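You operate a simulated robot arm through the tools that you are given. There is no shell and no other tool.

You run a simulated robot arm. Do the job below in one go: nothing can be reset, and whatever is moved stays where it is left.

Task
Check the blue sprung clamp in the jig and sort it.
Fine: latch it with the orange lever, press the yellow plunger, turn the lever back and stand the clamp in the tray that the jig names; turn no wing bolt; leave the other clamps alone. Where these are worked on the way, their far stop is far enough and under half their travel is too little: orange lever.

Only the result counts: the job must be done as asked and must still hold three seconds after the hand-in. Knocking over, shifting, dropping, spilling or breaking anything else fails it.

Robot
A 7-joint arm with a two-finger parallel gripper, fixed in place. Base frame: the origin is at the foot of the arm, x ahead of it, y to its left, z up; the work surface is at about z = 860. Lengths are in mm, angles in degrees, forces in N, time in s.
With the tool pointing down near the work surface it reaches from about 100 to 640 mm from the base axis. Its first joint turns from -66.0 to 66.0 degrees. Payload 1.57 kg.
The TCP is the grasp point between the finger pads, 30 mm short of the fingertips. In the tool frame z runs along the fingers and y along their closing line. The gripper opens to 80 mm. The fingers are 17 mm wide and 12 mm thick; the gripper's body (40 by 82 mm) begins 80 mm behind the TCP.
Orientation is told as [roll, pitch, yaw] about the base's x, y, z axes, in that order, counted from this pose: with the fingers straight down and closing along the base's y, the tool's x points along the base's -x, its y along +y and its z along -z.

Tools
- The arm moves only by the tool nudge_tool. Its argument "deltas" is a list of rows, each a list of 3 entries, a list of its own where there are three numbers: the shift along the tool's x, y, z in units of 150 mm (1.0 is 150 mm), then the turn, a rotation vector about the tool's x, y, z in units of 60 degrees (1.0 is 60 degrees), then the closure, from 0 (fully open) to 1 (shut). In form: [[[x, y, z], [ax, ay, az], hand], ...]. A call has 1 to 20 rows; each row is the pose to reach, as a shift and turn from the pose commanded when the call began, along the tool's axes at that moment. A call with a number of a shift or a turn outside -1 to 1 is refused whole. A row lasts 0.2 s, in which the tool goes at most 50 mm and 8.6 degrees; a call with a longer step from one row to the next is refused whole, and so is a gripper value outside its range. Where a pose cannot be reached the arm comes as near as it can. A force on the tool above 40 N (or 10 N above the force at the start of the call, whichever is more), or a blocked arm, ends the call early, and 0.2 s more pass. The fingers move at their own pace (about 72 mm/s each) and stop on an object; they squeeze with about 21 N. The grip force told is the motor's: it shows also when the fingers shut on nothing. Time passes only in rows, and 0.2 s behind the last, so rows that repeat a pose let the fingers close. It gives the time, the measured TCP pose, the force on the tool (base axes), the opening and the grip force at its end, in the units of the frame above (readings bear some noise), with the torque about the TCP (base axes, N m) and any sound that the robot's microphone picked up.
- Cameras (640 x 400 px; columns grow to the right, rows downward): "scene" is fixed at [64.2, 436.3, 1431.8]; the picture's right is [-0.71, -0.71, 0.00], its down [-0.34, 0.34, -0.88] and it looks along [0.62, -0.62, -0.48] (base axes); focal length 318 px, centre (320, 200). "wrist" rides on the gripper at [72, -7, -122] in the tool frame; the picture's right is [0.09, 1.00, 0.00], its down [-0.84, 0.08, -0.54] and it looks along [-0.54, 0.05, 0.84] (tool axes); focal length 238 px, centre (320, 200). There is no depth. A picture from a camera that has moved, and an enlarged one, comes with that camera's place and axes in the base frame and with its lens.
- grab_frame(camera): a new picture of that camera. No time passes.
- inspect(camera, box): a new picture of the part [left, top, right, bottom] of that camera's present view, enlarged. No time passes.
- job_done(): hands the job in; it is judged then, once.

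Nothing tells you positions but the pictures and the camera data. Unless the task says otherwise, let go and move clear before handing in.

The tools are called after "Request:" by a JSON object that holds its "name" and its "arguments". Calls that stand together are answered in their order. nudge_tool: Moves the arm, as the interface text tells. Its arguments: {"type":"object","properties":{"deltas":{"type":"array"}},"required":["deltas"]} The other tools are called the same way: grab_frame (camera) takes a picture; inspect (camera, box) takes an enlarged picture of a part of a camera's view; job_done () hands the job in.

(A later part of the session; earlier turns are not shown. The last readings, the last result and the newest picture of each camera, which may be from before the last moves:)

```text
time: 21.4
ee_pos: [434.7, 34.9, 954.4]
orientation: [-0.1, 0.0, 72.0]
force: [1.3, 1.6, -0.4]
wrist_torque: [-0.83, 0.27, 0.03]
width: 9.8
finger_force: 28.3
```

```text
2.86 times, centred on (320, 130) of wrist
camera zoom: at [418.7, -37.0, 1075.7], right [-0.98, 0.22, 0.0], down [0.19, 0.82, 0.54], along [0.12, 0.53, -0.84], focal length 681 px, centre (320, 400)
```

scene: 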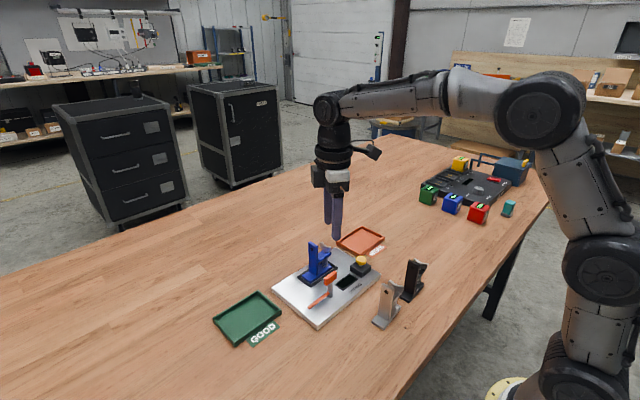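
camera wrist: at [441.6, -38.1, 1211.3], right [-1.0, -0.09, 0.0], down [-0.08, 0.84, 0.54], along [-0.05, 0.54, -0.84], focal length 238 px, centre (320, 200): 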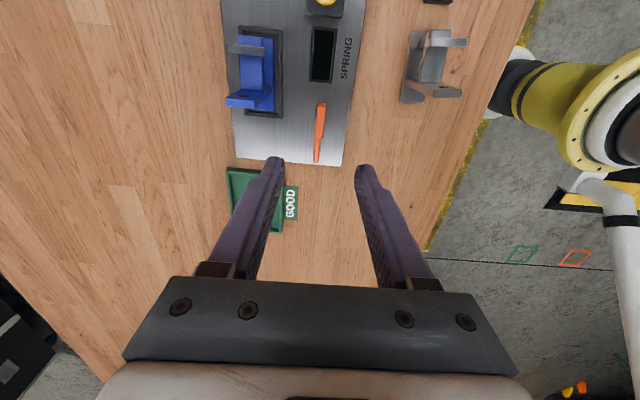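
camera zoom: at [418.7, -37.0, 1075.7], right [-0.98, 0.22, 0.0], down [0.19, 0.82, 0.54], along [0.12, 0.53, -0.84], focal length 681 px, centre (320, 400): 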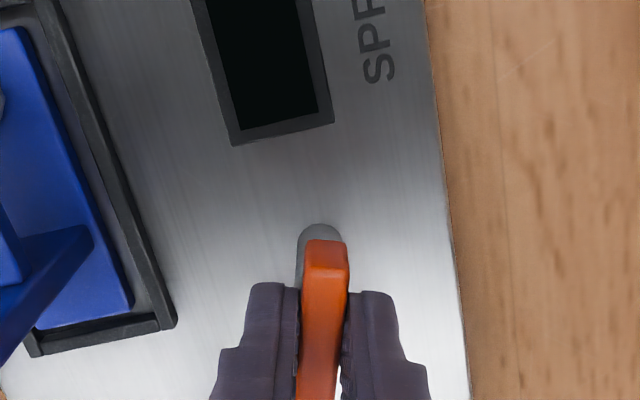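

The rod follows the hand toward the clamp with little resistance. I'll continue turning.

Request:
{"name": "nudge_tool", "arguments": {"deltas": [[[0, 0, 0], [0, 0, 0.12], 1], [[0, 0, 0], [0, 0, 0.24], 1], [[0, 0, 0], [0, 0, 0.36], 1], [[0, 0, 0], [0, 0, 0.48], 1], [[0, 0, 0], [0, 0, 0.6], 1], [[0, 0, 0], [0, 0, 0.72], 1], [[0, 0, 0], [0, 0, 0.84], 1], [[0, 0, 0], [0, 0, 0.84], 1]]}}

Request:
{"name": "inspect", "arguments": {"camera": "scene", "box": [290, 220, 390, 320]}}

Request:
{"name": "inspect", "arguments": {"camera": "wrist", "box": [240, 60, 400, 200]}}

```text
time: 23.2
ee_pos: [435.4, 35.3, 954.5]
orientation: [0.0, -0.1, 21.5]
force: [5.1, 6.4, -8.0]
wrist_torque: [0.45, -0.84, 0.0]
width: 9.8
finger_force: 28.0
```

```text
4.00 times, centred on (340, 270) of scene
camera zoom: at [64.4, 436.5, 1431.7], right [-0.71, -0.71, 0.0], down [-0.34, 0.34, -0.88], along [0.62, -0.62, -0.48], focal length 1272 px, centre (240, -80)
```

zoom: 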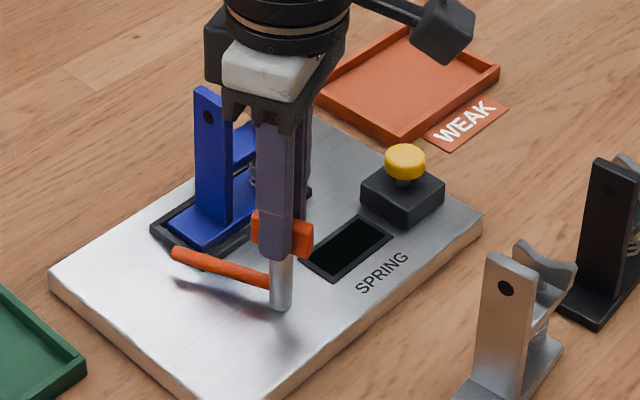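

```text
2.86 times, centred on (320, 130) of wrist
camera zoom: at [370.1, 1.0, 1075.7], right [-0.45, 0.89, 0.0], down [0.75, 0.38, 0.54], along [0.48, 0.24, -0.84], focal length 681 px, centre (320, 400)
```

zoom: 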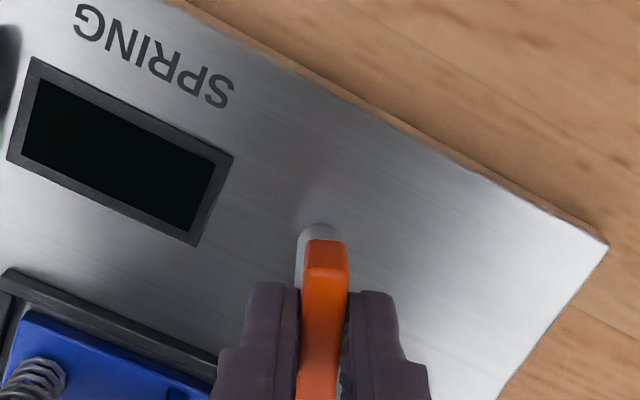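

The rod is about 20° short of pointing at the clamp. I'll continue with a small position correction to relieve the side load.

Request:
{"name": "nudge_tool", "arguments": {"deltas": [[[-0.006, 0.0026, 0.005], [0, 0, 0.1], 1], [[-0.006, 0.0026, 0.005], [0, 0, 0.2], 1], [[-0.006, 0.0026, 0.005], [0, 0, 0.3], 1], [[-0.006, 0.0026, 0.005], [0, 0, 0.36], 1], [[-0.006, 0.0026, 0.005], [0, 0, 0.36], 1]]}}

Request:
{"name": "inspect", "arguments": {"camera": "scene", "box": [290, 220, 390, 320]}}

Request:
{"name": "inspect", "arguments": {"camera": "wrist", "box": [240, 60, 400, 200]}}

```text
time: 24.4
ee_pos: [434.2, 33.9, 953.7]
orientation: [-0.1, 0.2, -0.1]
force: [-8.2, -2.7, 9.9]
wrist_torque: [-0.05, -0.26, 0.03]
width: 9.6
finger_force: 28.0
```

```text
4.00 times, centred on (340, 270) of scene
camera zoom: at [63.8, 436.2, 1431.8], right [-0.71, -0.71, 0.0], down [-0.34, 0.34, -0.88], along [0.62, -0.62, -0.48], focal length 1272 px, centre (240, -80)
```

zoom: 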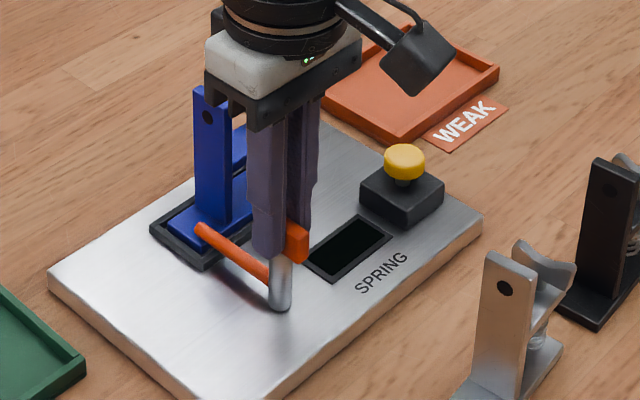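

```text
2.86 times, centred on (320, 130) of wrist
camera zoom: at [362.9, 27.2, 1075.8], right [-0.09, 1.0, 0.0], down [0.84, 0.08, 0.54], along [0.54, 0.05, -0.84], focal length 681 px, centre (320, 400)
```

zoom: 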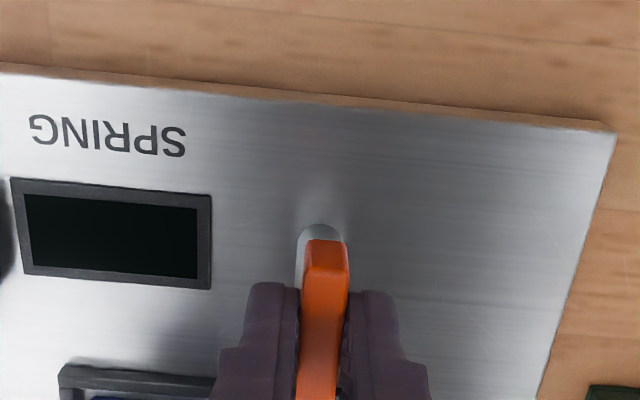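

The rod now points over the clamp's foot, about 90° turned. I'll push a few degrees further to find the far stop.

Request:
{"name": "nudge_tool", "arguments": {"deltas": [[[0.003, 0, -0.004], [0, 0, 0.03], 1], [[0.003, 0, -0.004], [0, 0, 0.06], 1], [[0.003, 0, -0.004], [0, 0, 0.08], 1], [[0.003, 0, -0.004], [0, 0, 0.08], 1]]}}

Request:
{"name": "inspect", "arguments": {"camera": "scene", "box": [305, 250, 365, 300]}}

```text
time: 25.4
ee_pos: [436.6, 34.1, 953.6]
orientation: [0.0, -0.1, -4.8]
force: [2.8, -9.7, 0.2]
wrist_torque: [0.1, -0.35, 0.57]
width: 11.1
finger_force: 28.6
```

```text
8.00 times, centred on (335, 275) of scene
camera zoom: at [64.2, 436.0, 1431.9], right [-0.71, -0.71, 0.0], down [-0.34, 0.34, -0.88], along [0.62, -0.62, -0.48], focal length 2543 px, centre (200, -400)
```

zoom: 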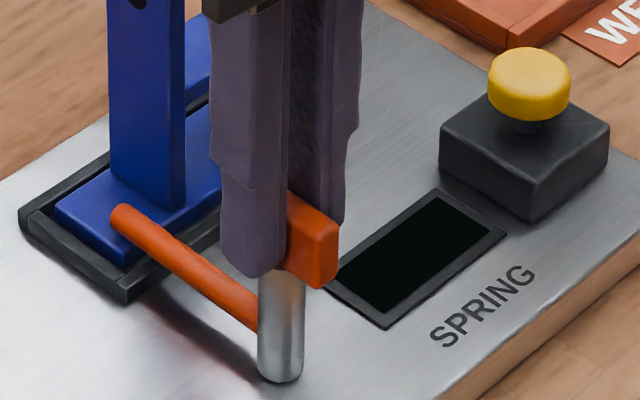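

Torque rises and the pads start to slip, so the lever is at its far stop. I'll turn back to the neutral angle, then release and lift.

Request:
{"name": "nudge_tool", "arguments": {"deltas": [[[0, 0, 0], [0, 0, -0.04], 1], [[0, 0, 0], [0, 0, -0.07], 1], [[0, 0, 0], [0, 0, -0.07], 0.8], [[0, 0, 0], [0, 0, -0.07], 0.5], [[0, 0, 0], [0, 0, -0.07], 0.5]]}}

Request:
{"name": "inspect", "arguments": {"camera": "scene", "box": [305, 250, 365, 300]}}

Request:
{"name": "inspect", "arguments": {"camera": "wrist", "box": [240, 60, 400, 200]}}

```text
time: 26.6
ee_pos: [434.9, 34.3, 953.8]
orientation: [0.0, 0.0, -0.6]
force: [0.6, -0.8, 0.5]
wrist_torque: [-0.01, -0.01, -0.03]
width: 40.2
finger_force: 0.0
```

```text
8.00 times, centred on (335, 275) of scene
camera zoom: at [64.2, 436.3, 1431.8], right [-0.71, -0.71, 0.0], down [-0.34, 0.34, -0.88], along [0.62, -0.62, -0.48], focal length 2543 px, centre (200, -400)
```

zoom: 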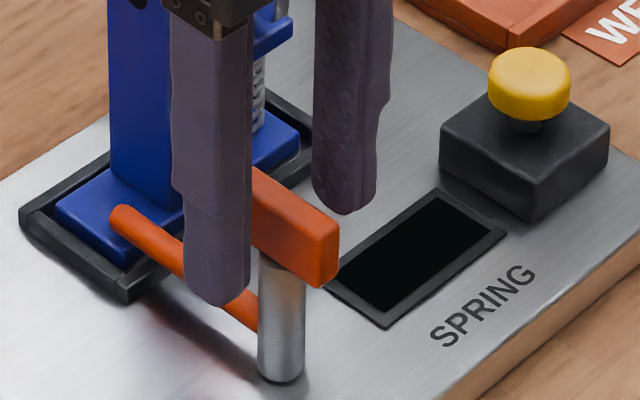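

```text
2.86 times, centred on (320, 130) of wrist
camera zoom: at [362.8, 28.6, 1075.9], right [-0.08, 1.0, 0.0], down [0.84, 0.07, 0.54], along [0.54, 0.04, -0.84], focal length 681 px, centre (320, 400)
```

zoom: 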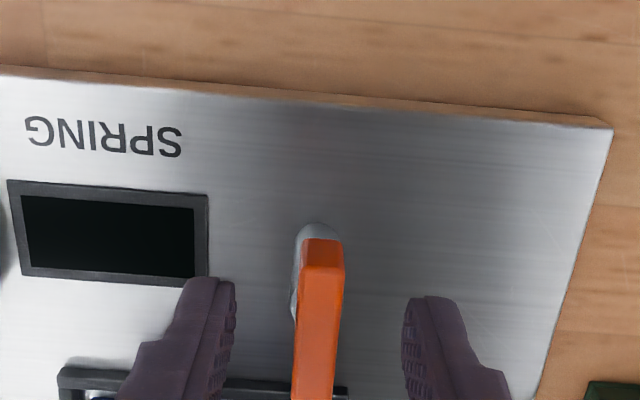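

The lever stays latched with its rod over the clamp's foot. I'll lift, close the fingers, and move over the yellow plunger near (438, -86).

Request:
{"name": "nudge_tool", "arguments": {"deltas": [[[0, 0, -0.2], [0, 0, 0], 0.5], [[0, 0, -0.5], [0, 0, 0], 0.5], [[0, -0.2, -0.5], [0, 0, 0], 0.8], [[0, -0.4, -0.5], [0, 0, 0], 1], [[0, -0.6, -0.5], [0, 0, 0], 1], [[-0.02, -0.79, -0.5], [0, 0, 0], 1], [[-0.02, -0.79, -0.5], [0, 0, 0.01], 1], [[-0.02, -0.79, -0.5], [0, 0, 0.01], 1]]}}

Request:
{"name": "grab_frame", "arguments": {"camera": "wrist"}}

Request:
{"name": "inspect", "arguments": {"camera": "wrist", "box": [260, 60, 400, 180]}}

Request:
{"name": "inspect", "arguments": {"camera": "scene", "box": [290, 220, 390, 320]}}

```text
time: 28.4
ee_pos: [438.1, -85.5, 1028.1]
orientation: [0.0, 0.0, -1.2]
force: [0.3, 0.3, -0.3]
wrist_torque: [0.01, -0.01, -0.02]
width: 0.1
finger_force: 21.0
```

```text
taken
camera wrist: at [364.6, -90.8, 1150.4], right [-0.07, 1.0, 0.0], down [0.84, 0.06, 0.54], along [0.54, 0.04, -0.84], focal length 238 px, centre (320, 200)
```

wrist: 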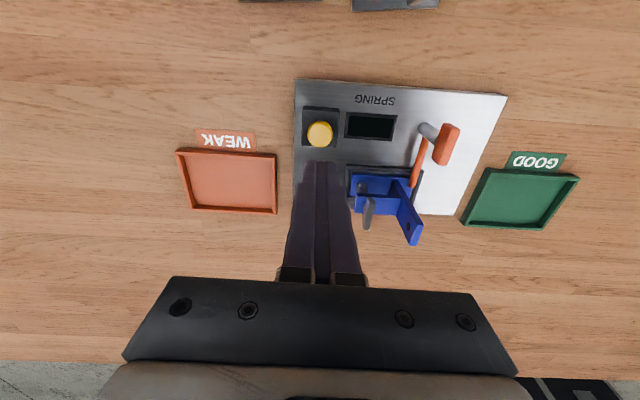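

```text
3.33 times, centred on (330, 120) of wrist
camera zoom: at [364.6, -90.8, 1150.4], right [-0.07, 1.0, 0.0], down [0.84, 0.06, 0.54], along [0.54, 0.04, -0.84], focal length 794 px, centre (287, 467)
```

zoom: 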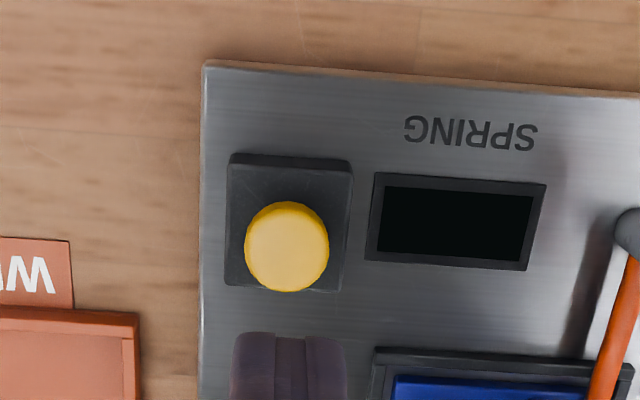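

```text
4.00 times, centred on (340, 270) of scene
camera zoom: at [64.2, 436.3, 1431.8], right [-0.71, -0.71, 0.0], down [-0.34, 0.34, -0.88], along [0.62, -0.62, -0.48], focal length 1272 px, centre (240, -80)
```

zoom: 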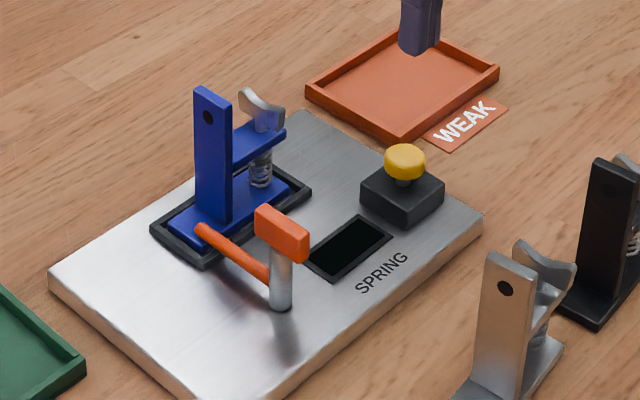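

The TCP is over the plunger cap within a millimetre. I'll lower to just above the cap.

Request:
{"name": "nudge_tool", "arguments": {"deltas": [[[-0.004, 0, 0.2], [0, 0, 0], 1], [[-0.004, 0, 0.4], [0, 0, 0], 1], [[-0.004, 0, 0.5], [0, 0, 0], 1], [[-0.004, 0, 0.5], [0, 0, 0], 1], [[-0.004, 0, 0.5], [0, 0, 0], 1]]}}

Request:
{"name": "inspect", "arguments": {"camera": "scene", "box": [320, 220, 400, 300]}}

Request:
{"name": "inspect", "arguments": {"camera": "wrist", "box": [260, 60, 400, 200]}}

```text
time: 29.6
ee_pos: [437.9, -87.2, 957.1]
orientation: [0.0, 0.0, -1.3]
force: [-0.9, -0.6, -0.5]
wrist_torque: [-0.04, 0.0, -0.01]
width: 0.2
finger_force: 21.0
```

```text
5.00 times, centred on (360, 260) of scene
camera zoom: at [64.2, 436.3, 1431.8], right [-0.71, -0.71, 0.0], down [-0.34, 0.34, -0.88], along [0.62, -0.62, -0.48], focal length 1590 px, centre (120, -100)
```

zoom: 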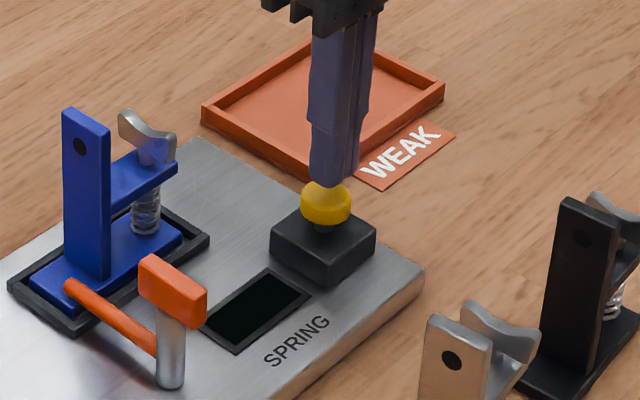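

```text
2.86 times, centred on (330, 130) of wrist
camera zoom: at [365.9, -92.0, 1078.1], right [-0.07, 1.0, 0.0], down [0.84, 0.06, 0.54], along [0.54, 0.04, -0.84], focal length 681 px, centre (291, 400)
```

zoom: 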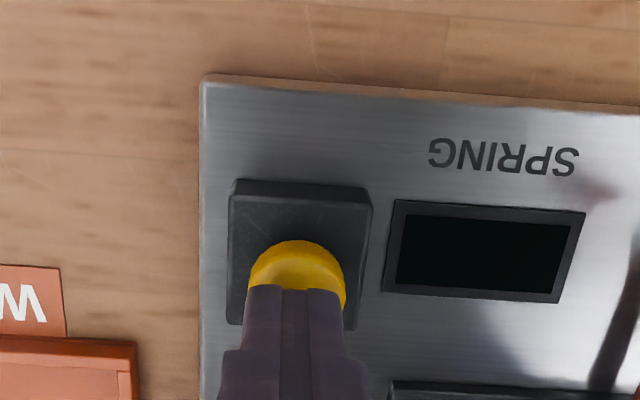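

The fingertips are above the cap, so I'll press down slowly in small steps.

Request:
{"name": "nudge_tool", "arguments": {"deltas": [[[0, 0.005, 0.02], [0, 0, 0], 1], [[0, 0.005, 0.04], [0, 0, 0], 1], [[0, 0.005, 0.06], [0, 0, 0], 1], [[0, 0.005, 0.075], [0, 0, 0], 1], [[0, 0.005, 0.09], [0, 0, 0], 1], [[0, 0.005, 0.105], [0, 0, 0], 1], [[0, 0.005, 0.12], [0, 0, 0], 1]]}}

Request:
{"name": "inspect", "arguments": {"camera": "scene", "box": [320, 220, 400, 300]}}

Request:
{"name": "inspect", "arguments": {"camera": "wrist", "box": [260, 60, 400, 200]}}

```text
time: 31.2
ee_pos: [437.7, -83.8, 936.0]
orientation: [0.0, -0.2, -1.2]
force: [1.9, 0.6, 5.1]
wrist_torque: [0.0, -0.03, -0.01]
width: 0.0
finger_force: 20.5
heard: click
```

```text
5.00 times, centred on (360, 260) of scene
camera zoom: at [64.2, 436.3, 1431.8], right [-0.71, -0.71, 0.0], down [-0.34, 0.34, -0.88], along [0.62, -0.62, -0.48], focal length 1590 px, centre (120, -100)
```

zoom: 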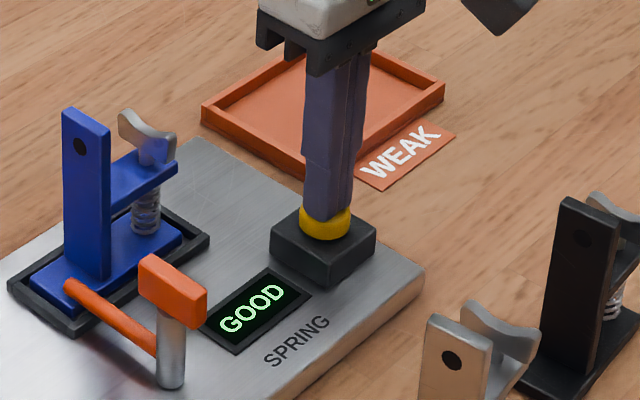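

```text
2.86 times, centred on (330, 130) of wrist
camera zoom: at [365.8, -89.5, 1058.1], right [-0.07, 1.0, 0.0], down [0.84, 0.06, 0.54], along [0.54, 0.04, -0.84], focal length 681 px, centre (291, 400)
```

zoom: 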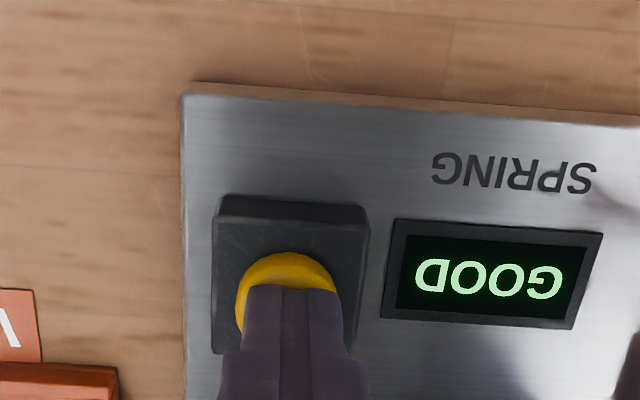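

I heard a click and the display reads GOOD. I'll lift off and go back to the lever to turn it home.

Request:
{"name": "nudge_tool", "arguments": {"deltas": [[[0, 0, -0.1], [0, 0, 0], 1], [[0, 0, -0.35], [0, 0, 0], 1], [[0, 0, -0.6], [0, 0, 0], 1], [[0, 0.25, -0.6], [0, 0, 0], 0.8], [[0, 0.5, -0.6], [0, 0, 0], 0.5], [[0.02, 0.787, -0.6], [0, 0, -0.02], 0.5], [[0.02, 0.787, -0.6], [0, 0, -0.02], 0.5], [[0.02, 0.787, -0.6], [0, 0, -0.02], 0.5]]}}

Request:
{"name": "grab_frame", "arguments": {"camera": "wrist"}}

Request:
{"name": "inspect", "arguments": {"camera": "wrist", "box": [240, 60, 400, 200]}}

Request:
{"name": "inspect", "arguments": {"camera": "scene", "box": [290, 220, 390, 320]}}

```text
time: 33.0
ee_pos: [437.4, 36.9, 1028.0]
orientation: [0.0, 0.0, 0.0]
force: [-0.3, 0.5, -0.2]
wrist_torque: [-0.02, 0.01, -0.03]
width: 39.9
finger_force: 0.0
```

```text
taken
camera wrist: at [366.1, 29.5, 1149.3], right [-0.09, 1.0, 0.0], down [0.84, 0.08, 0.54], along [0.54, 0.05, -0.84], focal length 238 px, centre (320, 200)
```

wrist: 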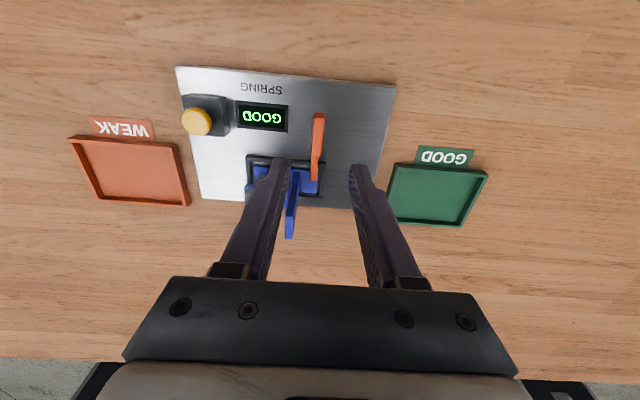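

```text
2.86 times, centred on (320, 130) of wrist
camera zoom: at [366.1, 29.5, 1149.3], right [-0.09, 1.0, 0.0], down [0.84, 0.08, 0.54], along [0.54, 0.05, -0.84], focal length 681 px, centre (320, 400)
```

zoom: 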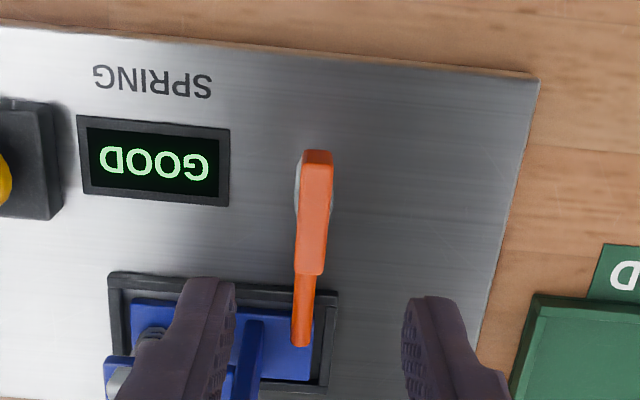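

```text
4.00 times, centred on (340, 270) of scene
camera zoom: at [64.2, 436.3, 1431.8], right [-0.71, -0.71, 0.0], down [-0.34, 0.34, -0.88], along [0.62, -0.62, -0.48], focal length 1272 px, centre (240, -80)
```

zoom: 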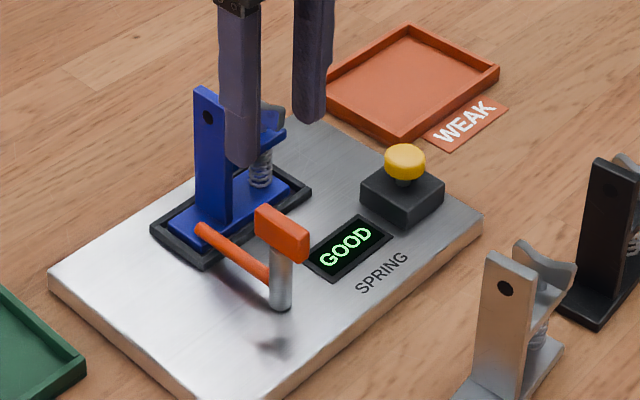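

The GOOD reading persists. The lever head now runs along x and is centred at (434.9, 33.6), so I'll lower over it and grip.

Request:
{"name": "nudge_tool", "arguments": {"deltas": [[[0.011, -0.01, 0.15], [0, 0, 0], 0.5], [[0.022, -0.019, 0.3], [0, 0, 0], 0.5], [[0.022, -0.019, 0.4], [0, 0, 0], 0.5], [[0.022, -0.019, 0.489], [0, 0, 0], 0.5], [[0.022, -0.019, 0.489], [0, 0, 0], 0.5]]}}

Request:
{"name": "inspect", "arguments": {"camera": "wrist", "box": [240, 60, 400, 200]}}

Request:
{"name": "inspect", "arguments": {"camera": "scene", "box": [290, 220, 390, 320]}}

```text
time: 34.2
ee_pos: [433.7, 32.0, 952.7]
orientation: [-0.1, 0.0, 0.1]
force: [-0.4, 0.2, -0.1]
wrist_torque: [-0.01, -0.01, -0.02]
width: 40.1
finger_force: 0.1
```

```text
2.86 times, centred on (320, 130) of wrist
camera zoom: at [361.0, 25.4, 1074.9], right [-0.09, 1.0, 0.0], down [0.84, 0.08, 0.54], along [0.54, 0.05, -0.84], focal length 681 px, centre (320, 400)
```

zoom: 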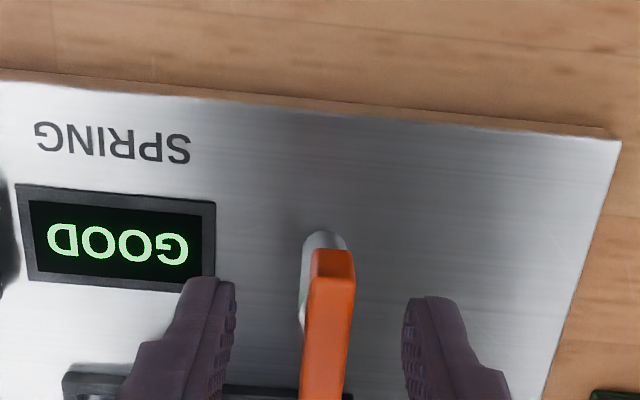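

```text
4.00 times, centred on (340, 270) of scene
camera zoom: at [64.2, 436.3, 1431.8], right [-0.71, -0.71, 0.0], down [-0.34, 0.34, -0.88], along [0.62, -0.62, -0.48], focal length 1272 px, centre (240, -80)
```

zoom: 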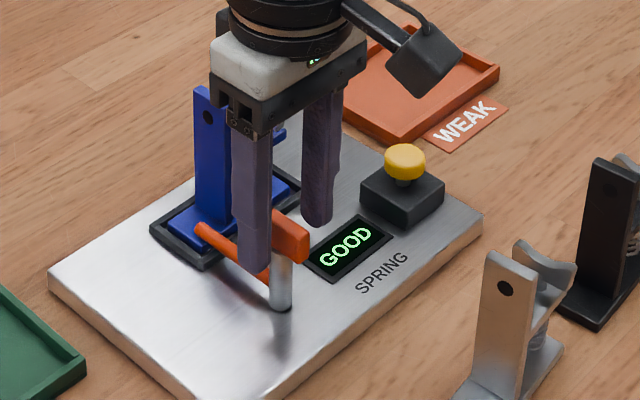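

The head is between the fingers. I'll apply a 1.5 mm correction, close, and begin turning back.

Request:
{"name": "nudge_tool", "arguments": {"deltas": [[[-0.011, 0.009, -0.006], [0, 0, 0], 0.5], [[-0.011, 0.009, -0.006], [0, 0, 0], 0.8], [[-0.011, 0.009, -0.006], [0, 0, 0], 1], [[-0.011, 0.009, -0.006], [0, 0, 0], 1], [[-0.011, 0.009, -0.006], [0, 0, 0], 1]]}}

```text
time: 35.4
ee_pos: [435.6, 35.0, 952.9]
orientation: [-0.1, 0.0, 0.0]
force: [1.9, 7.7, 0.7]
wrist_torque: [0.14, 0.35, -0.04]
width: 9.7
finger_force: 28.1
```

The head is gripped. I'll turn the lever back counter-clockwise.

Request:
{"name": "nudge_tool", "arguments": {"deltas": [[[0, 0.004, 0], [0, 0, -0.1], 1], [[0, 0.004, 0], [0, 0, -0.22], 1], [[0, 0.004, 0], [0, 0, -0.34], 1], [[0, 0.004, 0], [0, 0, -0.46], 1], [[0, 0.004, 0], [0, 0, -0.58], 1], [[0, 0.004, 0], [0, 0, -0.7], 1], [[0, 0.004, 0], [0, 0, -0.82], 1], [[0, 0.004, 0], [0, 0, -0.82], 1]]}}

Request:
{"name": "inspect", "arguments": {"camera": "scene", "box": [290, 220, 390, 320]}}

```text
time: 37.2
ee_pos: [435.4, 35.6, 954.2]
orientation: [-0.1, 0.0, 49.3]
force: [-10.7, 4.3, 13.8]
wrist_torque: [0.63, -0.18, -0.02]
width: 10.3
finger_force: 28.0
```

```text
4.00 times, centred on (340, 270) of scene
camera zoom: at [63.7, 436.4, 1431.8], right [-0.71, -0.71, 0.0], down [-0.34, 0.34, -0.88], along [0.62, -0.62, -0.48], focal length 1272 px, centre (240, -80)
```

zoom: 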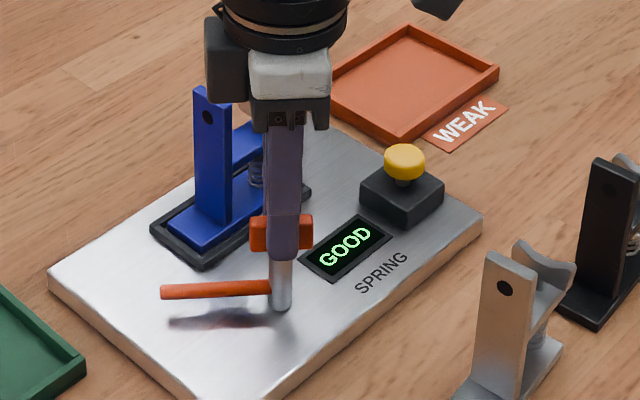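

The lever is about halfway back. I'll continue with a small load-relieving shift.

Request:
{"name": "nudge_tool", "arguments": {"deltas": [[[0.002, 0.0053, -0.005], [0, 0, -0.11], 1], [[0.002, 0.0053, -0.005], [0, 0, -0.22], 1], [[0.002, 0.0053, -0.005], [0, 0, -0.33], 1], [[0.002, 0.0053, -0.005], [0, 0, -0.44], 1], [[0.002, 0.0053, -0.005], [0, 0, -0.55], 1], [[0.002, 0.0053, -0.005], [0, 0, -0.68], 1], [[0.002, 0.0053, -0.005], [0, 0, -0.68], 1]]}}

Request:
{"name": "inspect", "arguments": {"camera": "scene", "box": [290, 220, 390, 320]}}

```text
time: 38.8
ee_pos: [434.6, 34.6, 954.1]
orientation: [0.0, -0.1, 90.0]
force: [0.7, 8.6, 4.7]
wrist_torque: [-0.28, 0.02, -0.12]
width: 10.2
finger_force: 27.7
```

```text
4.00 times, centred on (340, 270) of scene
camera zoom: at [64.1, 436.5, 1431.7], right [-0.71, -0.71, 0.0], down [-0.34, 0.34, -0.88], along [0.62, -0.62, -0.48], focal length 1272 px, centre (240, -80)
```

zoom: 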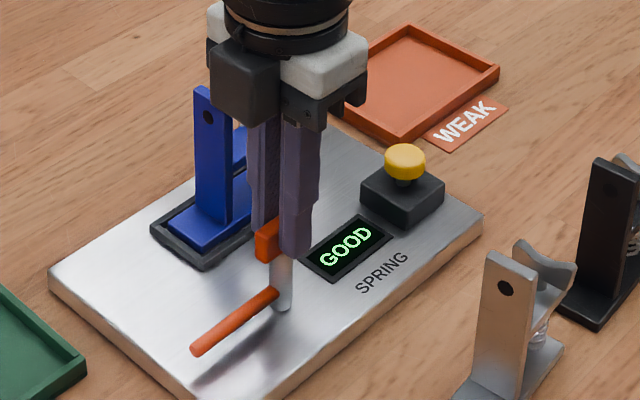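

The rod is back at its starting place. I'll nudge a few degrees more to confirm the home stop.

Request:
{"name": "nudge_tool", "arguments": {"deltas": [[[0, 0, 0], [0, 0, -0.03], 1], [[0, 0, 0], [0, 0, -0.06], 1], [[0, 0, 0], [0, 0, -0.08], 1], [[0, 0, 0], [0, 0, -0.08], 1]]}}

Request:
{"name": "nudge_tool", "arguments": {"deltas": [[[0, 0, 0], [0, 0, 0.04], 1], [[0, 0, 0], [0, 0, 0.07], 1], [[0, 0, 0], [0, 0, 0.07], 0.8], [[0, 0, 0], [0, 0, 0.07], 0.5], [[0, 0, 0], [0, 0, 0.07], 0.5]]}}

Request:
{"name": "inspect", "arguments": {"camera": "scene", "box": [290, 220, 390, 320]}}

Request:
{"name": "inspect", "arguments": {"camera": "wrist", "box": [240, 60, 400, 200]}}

```text
time: 39.8
ee_pos: [435.8, 33.5, 955.0]
orientation: [-0.1, 0.1, 94.7]
force: [11.1, 3.8, -4.8]
wrist_torque: [0.41, 0.03, -0.56]
width: 11.1
finger_force: 28.4
```

```text
time: 41.0
ee_pos: [433.5, 34.3, 954.0]
orientation: [0.0, 0.0, 90.6]
force: [0.6, 0.1, -0.2]
wrist_torque: [0.01, -0.01, 0.07]
width: 40.0
finger_force: 0.0
```

```text
4.00 times, centred on (340, 270) of scene
camera zoom: at [64.2, 436.3, 1431.8], right [-0.71, -0.71, 0.0], down [-0.34, 0.34, -0.88], along [0.62, -0.62, -0.48], focal length 1272 px, centre (240, -80)
```

zoom: 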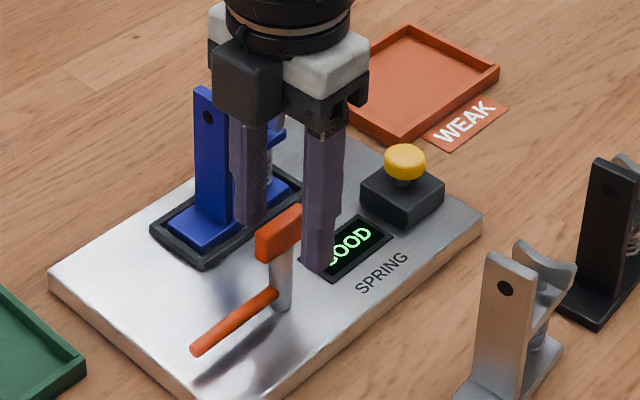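

```text
2.86 times, centred on (320, 130) of wrist
camera zoom: at [441.3, -38.4, 1075.8], right [-0.99, -0.1, 0.0], down [-0.09, 0.84, 0.54], along [-0.06, 0.54, -0.84], focal length 681 px, centre (320, 400)
```

zoom: 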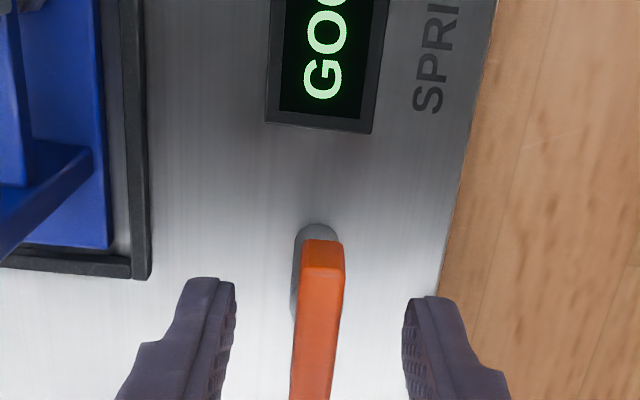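

The lever is home and the reading is GOOD. I'll lift clear, turn the hand back to yaw 0, and go above the clamp.

Request:
{"name": "nudge_tool", "arguments": {"deltas": [[[0, 0, -0.3], [0, 0, 0], 0.5], [[0, 0, -0.6], [0, 0, 0], 0.5], [[0, 0, -0.85], [0, 0, 0], 0.5], [[0, 0, -0.85], [0, 0, 0.14], 0.5], [[0.02, -0.1, -0.85], [0, 0, 0.28], 0.6], [[0.04, -0.2, -0.85], [0, 0, 0.42], 0.675], [[0.08, -0.3, -0.85], [0, 0, 0.56], 0.675], [[0.12, -0.4, -0.85], [0, 0, 0.7], 0.675], [[0.133, -0.5, -0.85], [0, 0, 0.84], 0.675], [[0.133, -0.513, -0.85], [0, 0, 0.98], 0.675], [[0.133, -0.513, -0.85], [0, 0, 0.98], 0.675]]}}

Request:
{"name": "nudge_tool", "arguments": {"deltas": [[[0, 0, 0], [0, 0, 0.13], 0.675], [[0, 0, 0], [0, 0, 0.26], 0.675], [[0, 0, 0], [0, 0, 0.39], 0.675], [[0, 0, 0], [0, 0, 0.525], 0.675], [[0, 0, 0], [0, 0, 0.525], 0.675], [[0, 0, 0], [0, 0, 0.525], 0.675]]}}

Request:
{"name": "grab_frame", "arguments": {"camera": "wrist"}}

Request:
{"name": "inspect", "arguments": {"camera": "wrist", "box": [240, 60, 400, 200]}}

Request:
{"name": "inspect", "arguments": {"camera": "scene", "box": [270, 220, 370, 320]}}

```text
time: 43.4
ee_pos: [512.9, 14.6, 1082.4]
orientation: [0.1, -0.1, 31.7]
force: [-0.3, -0.2, 0.4]
wrist_torque: [0.02, 0.02, -0.02]
width: 25.9
finger_force: 0.1
```

```text
time: 44.8
ee_pos: [510.8, 15.0, 1081.5]
orientation: [-0.1, 0.0, 0.1]
force: [-0.1, 0.4, 0.5]
wrist_torque: [-0.01, 0.03, 0.01]
width: 26.1
finger_force: 0.2
```

```text
taken
camera wrist: at [439.2, 7.0, 1203.4], right [-0.1, 1.0, 0.0], down [0.84, 0.08, 0.54], along [0.54, 0.05, -0.84], focal length 238 px, centre (320, 200)
```

wrist: 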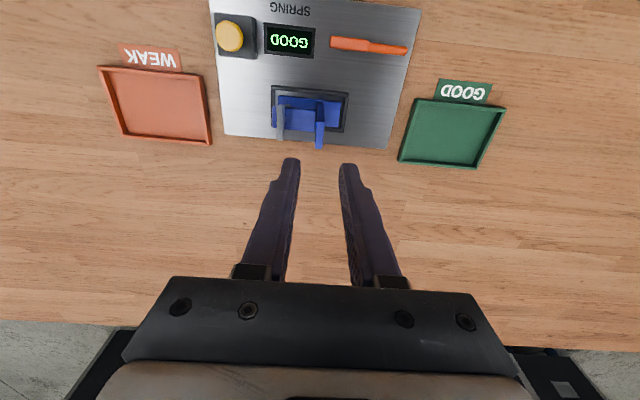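

```text
2.86 times, centred on (320, 130) of wrist
camera zoom: at [439.2, 7.0, 1203.4], right [-0.1, 1.0, 0.0], down [0.84, 0.08, 0.54], along [0.54, 0.05, -0.84], focal length 681 px, centre (320, 400)
```

zoom: 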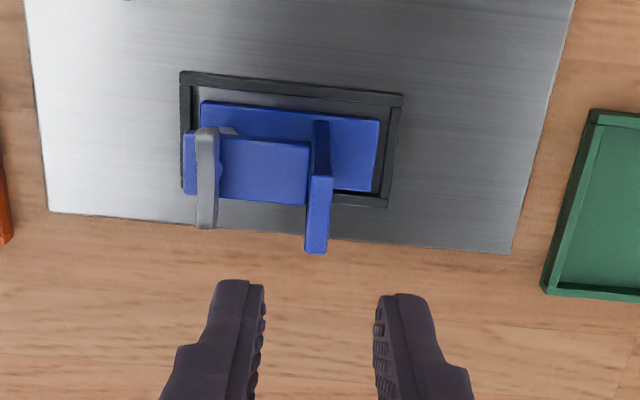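

```text
4.00 times, centred on (320, 270) of scene
camera zoom: at [64.2, 436.3, 1431.8], right [-0.71, -0.71, 0.0], down [-0.34, 0.34, -0.88], along [0.62, -0.62, -0.48], focal length 1272 px, centre (320, -80)
```

zoom: 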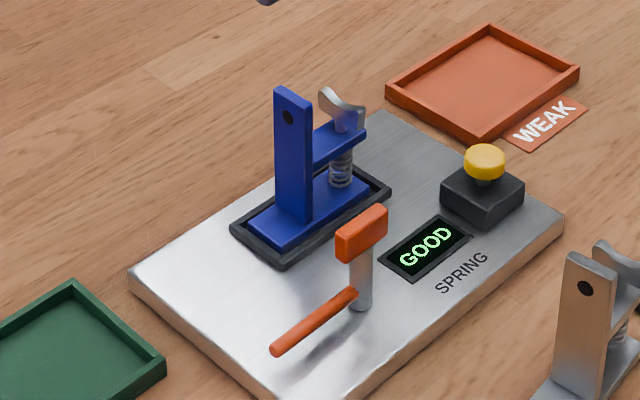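

The clamp sits undisturbed in the nest with its upright at about (511.5, 13). I'll lower around the upright and grip it.

Request:
{"name": "nudge_tool", "arguments": {"deltas": [[[0, -0.004, 0.2], [0, 0, 0], 0.675], [[0, -0.004, 0.4], [0, 0, 0], 0.675], [[0, -0.004, 0.55], [0, 0, 0], 0.675], [[0, -0.004, 0.64], [0, 0, 0], 0.675], [[0, -0.004, 0.64], [0, 0, 0], 0.675], [[0, -0.004, 0.64], [0, 0, 0], 0.675]]}}

Request:
{"name": "inspect", "arguments": {"camera": "wrist", "box": [240, 60, 400, 200]}}

Request:
{"name": "inspect", "arguments": {"camera": "scene", "box": [270, 220, 370, 320]}}

```text
time: 46.2
ee_pos: [510.9, 12.6, 985.2]
orientation: [0.1, -0.1, 0.4]
force: [-0.3, 0.1, 0.5]
wrist_torque: [-0.02, 0.02, 0.0]
width: 26.3
finger_force: 0.1
```

```text
2.86 times, centred on (320, 130) of wrist
camera zoom: at [438.3, 7.3, 1107.3], right [-0.1, 1.0, 0.0], down [0.84, 0.08, 0.54], along [0.54, 0.05, -0.84], focal length 681 px, centre (320, 400)
```

zoom: 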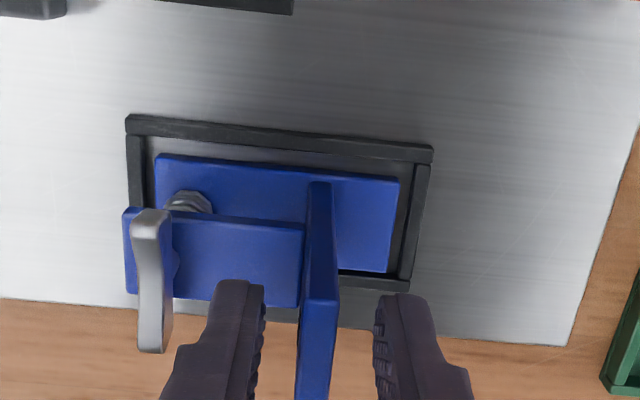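

```text
4.00 times, centred on (320, 270) of scene
camera zoom: at [64.2, 436.3, 1431.8], right [-0.71, -0.71, 0.0], down [-0.34, 0.34, -0.88], along [0.62, -0.62, -0.48], focal length 1272 px, centre (320, -80)
```

zoom: 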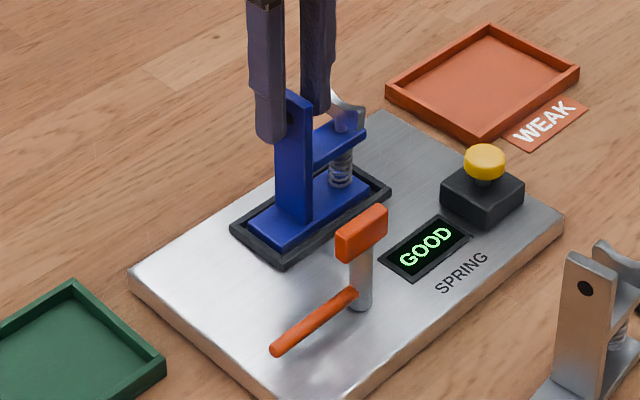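

The fingers straddle the upright. I'll close, then lift 90 mm straight up.

Request:
{"name": "nudge_tool", "arguments": {"deltas": [[[0, 0, 0], [0, 0, 0], 0.9], [[0, 0, 0], [0, 0, 0], 1], [[0, 0, 0], [0, 0, 0], 1], [[0, 0, 0], [0, 0, 0], 1]]}}

Request:
{"name": "nudge_tool", "arguments": {"deltas": [[[0, 0, -0.05], [0, 0, 0], 1], [[0, 0, -0.2], [0, 0, 0], 1], [[0, 0, -0.4], [0, 0, 0], 1], [[0, 0, -0.6], [0, 0, 0], 1], [[0, 0, -0.6], [0, 0, 0], 1]]}}

Request:
{"name": "grab_frame", "arguments": {"camera": "wrist"}}

Request:
{"name": "inspect", "arguments": {"camera": "wrist", "box": [240, 60, 540, 200]}}

Request:
{"name": "inspect", "arguments": {"camera": "scene", "box": [210, 180, 390, 350]}}

```text
time: 47.2
ee_pos: [511.1, 14.5, 986.6]
orientation: [0.0, 0.0, 0.3]
force: [0.6, -0.8, -0.1]
wrist_torque: [-0.01, -0.02, 0.01]
width: 7.5
finger_force: 20.7
```

```text
time: 48.4
ee_pos: [512.2, 14.8, 1075.0]
orientation: [-0.1, 0.2, 0.3]
force: [0.4, 0.9, -2.5]
wrist_torque: [0.03, 0.02, -0.04]
width: 7.5
finger_force: 21.2
```

```text
taken
camera wrist: at [440.7, 7.0, 1197.4], right [-0.1, 1.0, 0.0], down [0.84, 0.08, 0.54], along [0.54, 0.05, -0.84], focal length 238 px, centre (320, 200)
```

wrist: 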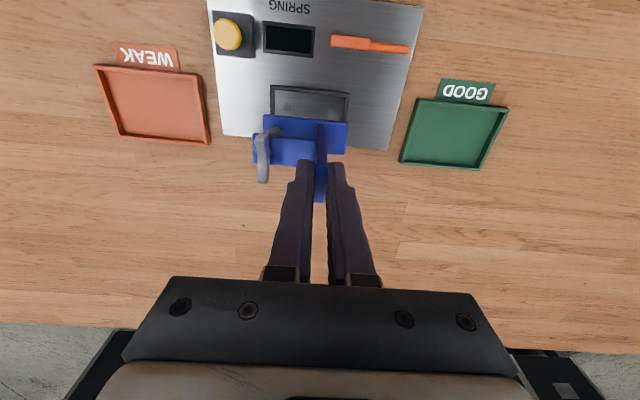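

```text
2.13 times, centred on (390, 130) of wrist
camera zoom: at [440.7, 7.0, 1197.4], right [-0.1, 1.0, 0.0], down [0.84, 0.08, 0.54], along [0.54, 0.05, -0.84], focal length 508 px, centre (171, 349)
```

zoom: 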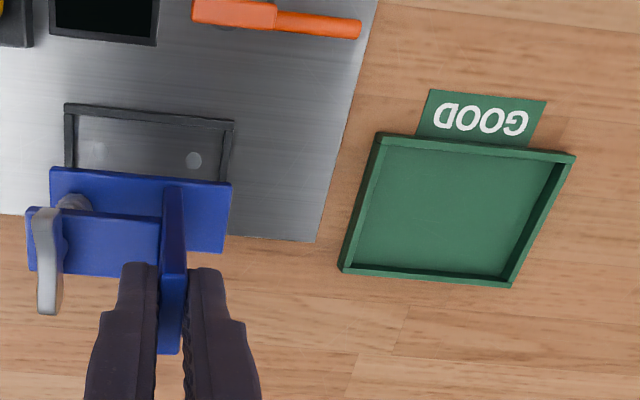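

```text
2.35 times, centred on (300, 265) of scene
camera zoom: at [64.2, 436.3, 1431.8], right [-0.71, -0.71, 0.0], down [-0.34, 0.34, -0.88], along [0.62, -0.62, -0.48], focal length 748 px, centre (367, 47)
```

zoom: 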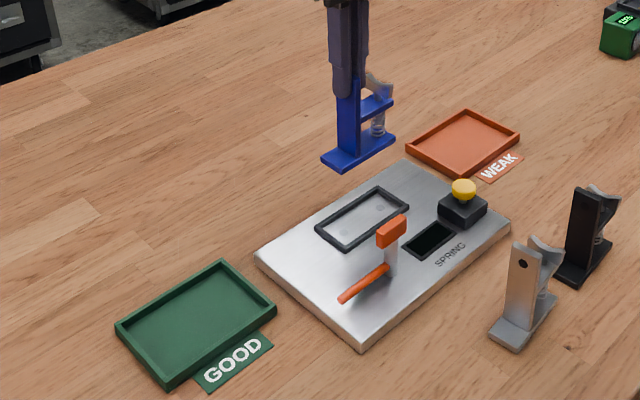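

The display cleared once the clamp was removed, as expected. The GOOD tray spans about x 485–575 and y 136–261, so I'll carry the clamp there at this height.

Request:
{"name": "nudge_tool", "arguments": {"deltas": [[[-0.02, 0.15, 0], [0, 0, 0], 1], [[-0.04, 0.4, 0], [0, 0, 0], 1], [[-0.08, 0.65, 0], [0, 0, 0], 1], [[-0.12, 0.9, 0], [0, 0, 0.005], 1], [[-0.12, 0.9, 0], [0, 0, 0.005], 1]]}}

Request:
{"name": "nudge_tool", "arguments": {"deltas": [[[0, 0.2, 0], [0, 0, 0], 1], [[0, 0.42, 0], [0, 0, 0], 1], [[0, 0.42, 0.15], [0, 0, 0], 1], [[0, 0.42, 0.3], [0, 0, 0], 1], [[0, 0.42, 0.3], [0, 0, 0], 1], [[0, 0.42, 0.3], [0, 0, 0], 1]]}}

Request:
{"name": "grab_frame", "arguments": {"camera": "wrist"}}

Request:
{"name": "inspect", "arguments": {"camera": "wrist", "box": [200, 60, 440, 210]}}

Request:
{"name": "inspect", "arguments": {"camera": "scene", "box": [190, 200, 350, 360]}}

```text
time: 49.6
ee_pos: [529.8, 151.2, 1073.9]
orientation: [0.0, 0.0, 0.0]
force: [-0.4, -1.2, -2.1]
wrist_torque: [0.03, -0.01, 0.0]
width: 7.7
finger_force: 20.8
```

```text
time: 51.0
ee_pos: [529.5, 214.3, 1031.6]
orientation: [0.0, 0.1, 0.0]
force: [0.2, 0.5, -2.1]
wrist_torque: [0.02, 0.02, 0.0]
width: 8.0
finger_force: 21.6
```

```text
taken
camera wrist: at [457.4, 207.2, 1153.8], right [-0.09, 1.0, 0.0], down [0.84, 0.08, 0.54], along [0.54, 0.05, -0.84], focal length 238 px, centre (320, 200)
```

wrist: 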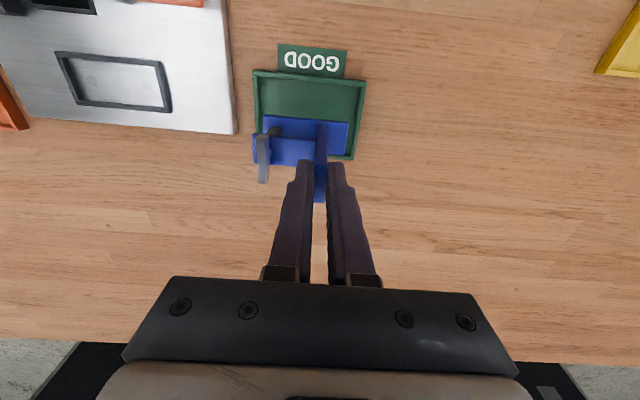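

```text
2.67 times, centred on (320, 135) of wrist
camera zoom: at [457.4, 207.2, 1153.8], right [-0.09, 1.0, 0.0], down [0.84, 0.08, 0.54], along [0.54, 0.05, -0.84], focal length 636 px, centre (320, 373)
```

zoom: 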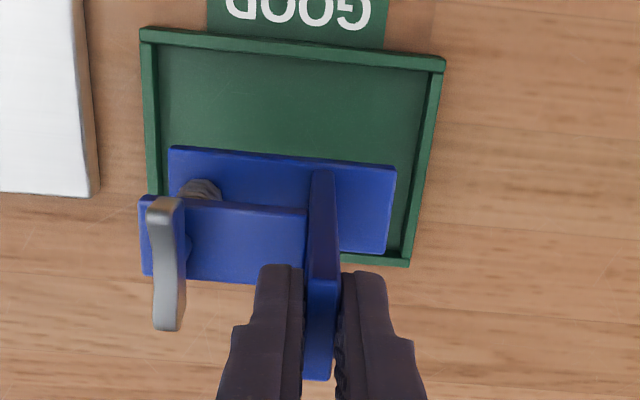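

```text
2.50 times, centred on (270, 280) of scene
camera zoom: at [64.2, 436.3, 1431.8], right [-0.71, -0.71, 0.0], down [-0.34, 0.34, -0.88], along [0.62, -0.62, -0.48], focal length 795 px, centre (445, 0)
```

zoom: 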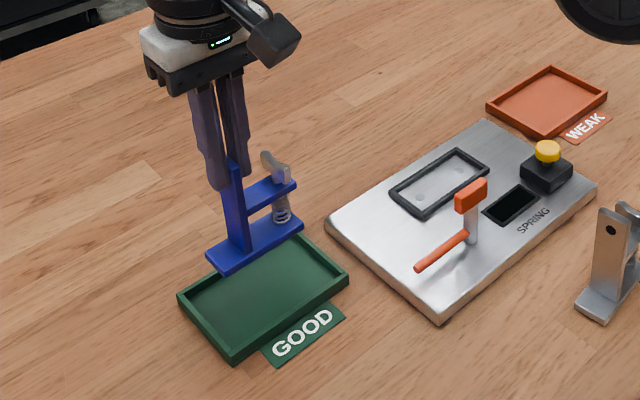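

The clamp is centred over the GOOD tray within a millimetre. I'll lower to near the floor, then slowly to contact.

Request:
{"name": "nudge_tool", "arguments": {"deltas": [[[-0.006, 0, 0.12], [0, 0, 0], 1], [[-0.006, 0, 0.24], [0, 0, 0], 1], [[-0.006, 0, 0.33], [0, 0, 0], 1], [[-0.006, 0, 0.33], [0, 0, 0], 1], [[-0.006, 0, 0.33], [0, 0, 0], 1]]}}

Request:
{"name": "inspect", "arguments": {"camera": "scene", "box": [200, 250, 300, 350]}}

Request:
{"name": "inspect", "arguments": {"camera": "wrist", "box": [200, 60, 440, 210]}}

```text
time: 52.2
ee_pos: [531.7, 214.9, 982.1]
orientation: [0.0, 0.0, -0.1]
force: [-0.1, 0.1, -2.9]
wrist_torque: [0.02, -0.01, 0.04]
width: 7.8
finger_force: 21.1
```

```text
4.00 times, centred on (250, 300) of scene
camera zoom: at [64.2, 436.3, 1431.8], right [-0.71, -0.71, 0.0], down [-0.34, 0.34, -0.88], along [0.62, -0.62, -0.48], focal length 1272 px, centre (600, -200)
```

zoom: 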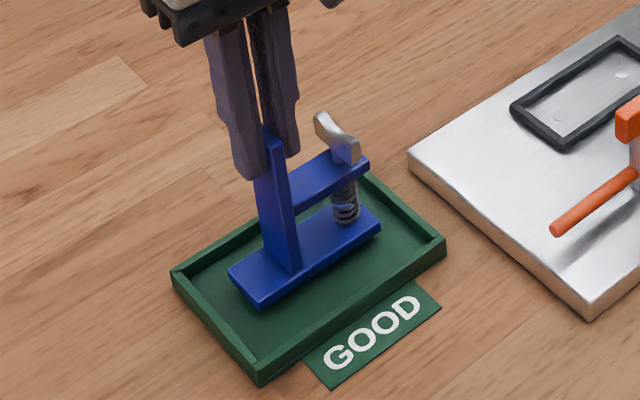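

```text
2.67 times, centred on (320, 135) of wrist
camera zoom: at [458.9, 207.0, 1103.0], right [-0.09, 1.0, 0.0], down [0.84, 0.08, 0.54], along [0.54, 0.05, -0.84], focal length 636 px, centre (320, 373)
```

zoom: 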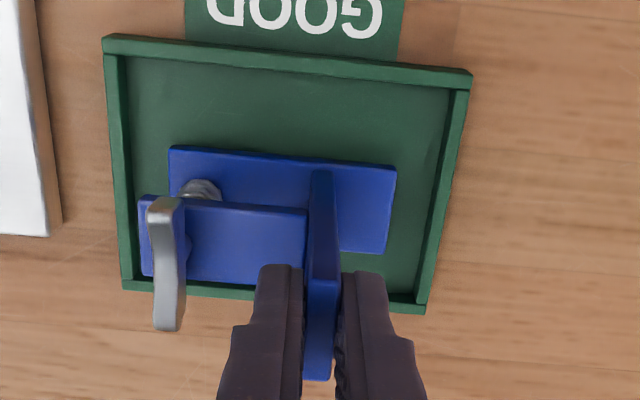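

The foot is about 9 mm above the tray floor and well inside the rims. I'll lower slowly.

Request:
{"name": "nudge_tool", "arguments": {"deltas": [[[0, 0, 0.015], [0, 0, 0], 1], [[0, 0, 0.03], [0, 0, 0], 1], [[0, 0, 0.045], [0, 0, 0], 1], [[0, 0, 0.05], [0, 0, 0], 1], [[0, 0, 0.05], [0, 0, 0], 1]]}}

```text
time: 53.4
ee_pos: [529.5, 212.5, 973.6]
orientation: [0.0, -0.2, 0.0]
force: [1.4, 0.9, -0.1]
wrist_torque: [0.01, -0.06, 0.0]
width: 7.6
finger_force: 21.6
```

The weight has just come off, so contact is starting. I'll go another millimetre or so to seat it.

Request:
{"name": "nudge_tool", "arguments": {"deltas": [[[0, 0, 0.006], [0, 0, 0], 1], [[0, 0, 0.011], [0, 0, 0], 1], [[0, 0, 0.011], [0, 0, 0], 1]]}}

Request:
{"name": "inspect", "arguments": {"camera": "scene", "box": [200, 250, 300, 350]}}

```text
time: 54.2
ee_pos: [530.4, 214.1, 973.7]
orientation: [0.0, -0.1, 0.1]
force: [-2.5, -0.5, 7.0]
wrist_torque: [-0.11, 0.37, 0.02]
width: 7.8
finger_force: 21.0
```

```text
4.00 times, centred on (250, 300) of scene
camera zoom: at [64.0, 436.2, 1431.8], right [-0.71, -0.71, 0.0], down [-0.34, 0.34, -0.88], along [0.62, -0.62, -0.48], focal length 1272 px, centre (600, -200)
```

zoom: 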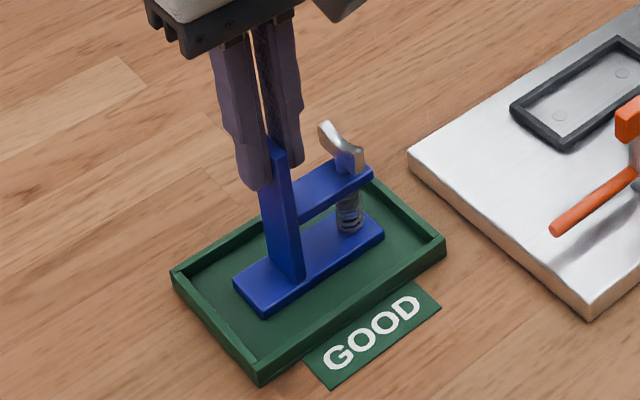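

The foot is seated on the tray floor with about 10 N of contact. I'll ease off slightly, open by a limited amount, and lift straight up.

Request:
{"name": "nudge_tool", "arguments": {"deltas": [[[0, 0, -0.005], [0, 0, 0], 1], [[0, 0, -0.005], [0, 0, 0], 0.8], [[0, 0, -0.005], [0, 0, 0], 0.675], [[0, 0, -0.005], [0, 0, 0], 0.675], [[0, 0, -0.005], [0, 0, 0], 0.675]]}}

Request:
{"name": "inspect", "arguments": {"camera": "wrist", "box": [200, 60, 440, 210]}}

Request:
{"name": "inspect", "arguments": {"camera": "scene", "box": [200, 250, 300, 350]}}

```text
time: 55.4
ee_pos: [531.1, 212.5, 973.1]
orientation: [0.0, 0.0, 0.0]
force: [-0.2, 1.2, 0.7]
wrist_torque: [-0.02, 0.01, 0.03]
width: 26.0
finger_force: 0.1
```

```text
2.67 times, centred on (320, 135) of wrist
camera zoom: at [458.2, 206.1, 1095.1], right [-0.09, 1.0, 0.0], down [0.84, 0.08, 0.54], along [0.54, 0.05, -0.84], focal length 636 px, centre (320, 373)
```

zoom: 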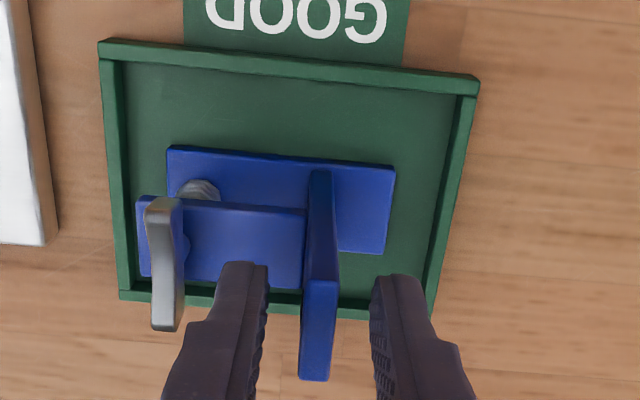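

```text
4.00 times, centred on (250, 300) of scene
camera zoom: at [64.2, 436.3, 1431.8], right [-0.71, -0.71, 0.0], down [-0.34, 0.34, -0.88], along [0.62, -0.62, -0.48], focal length 1272 px, centre (600, -200)
```

zoom: 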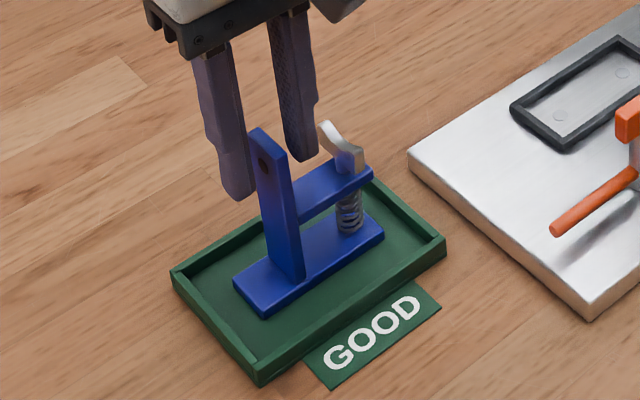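

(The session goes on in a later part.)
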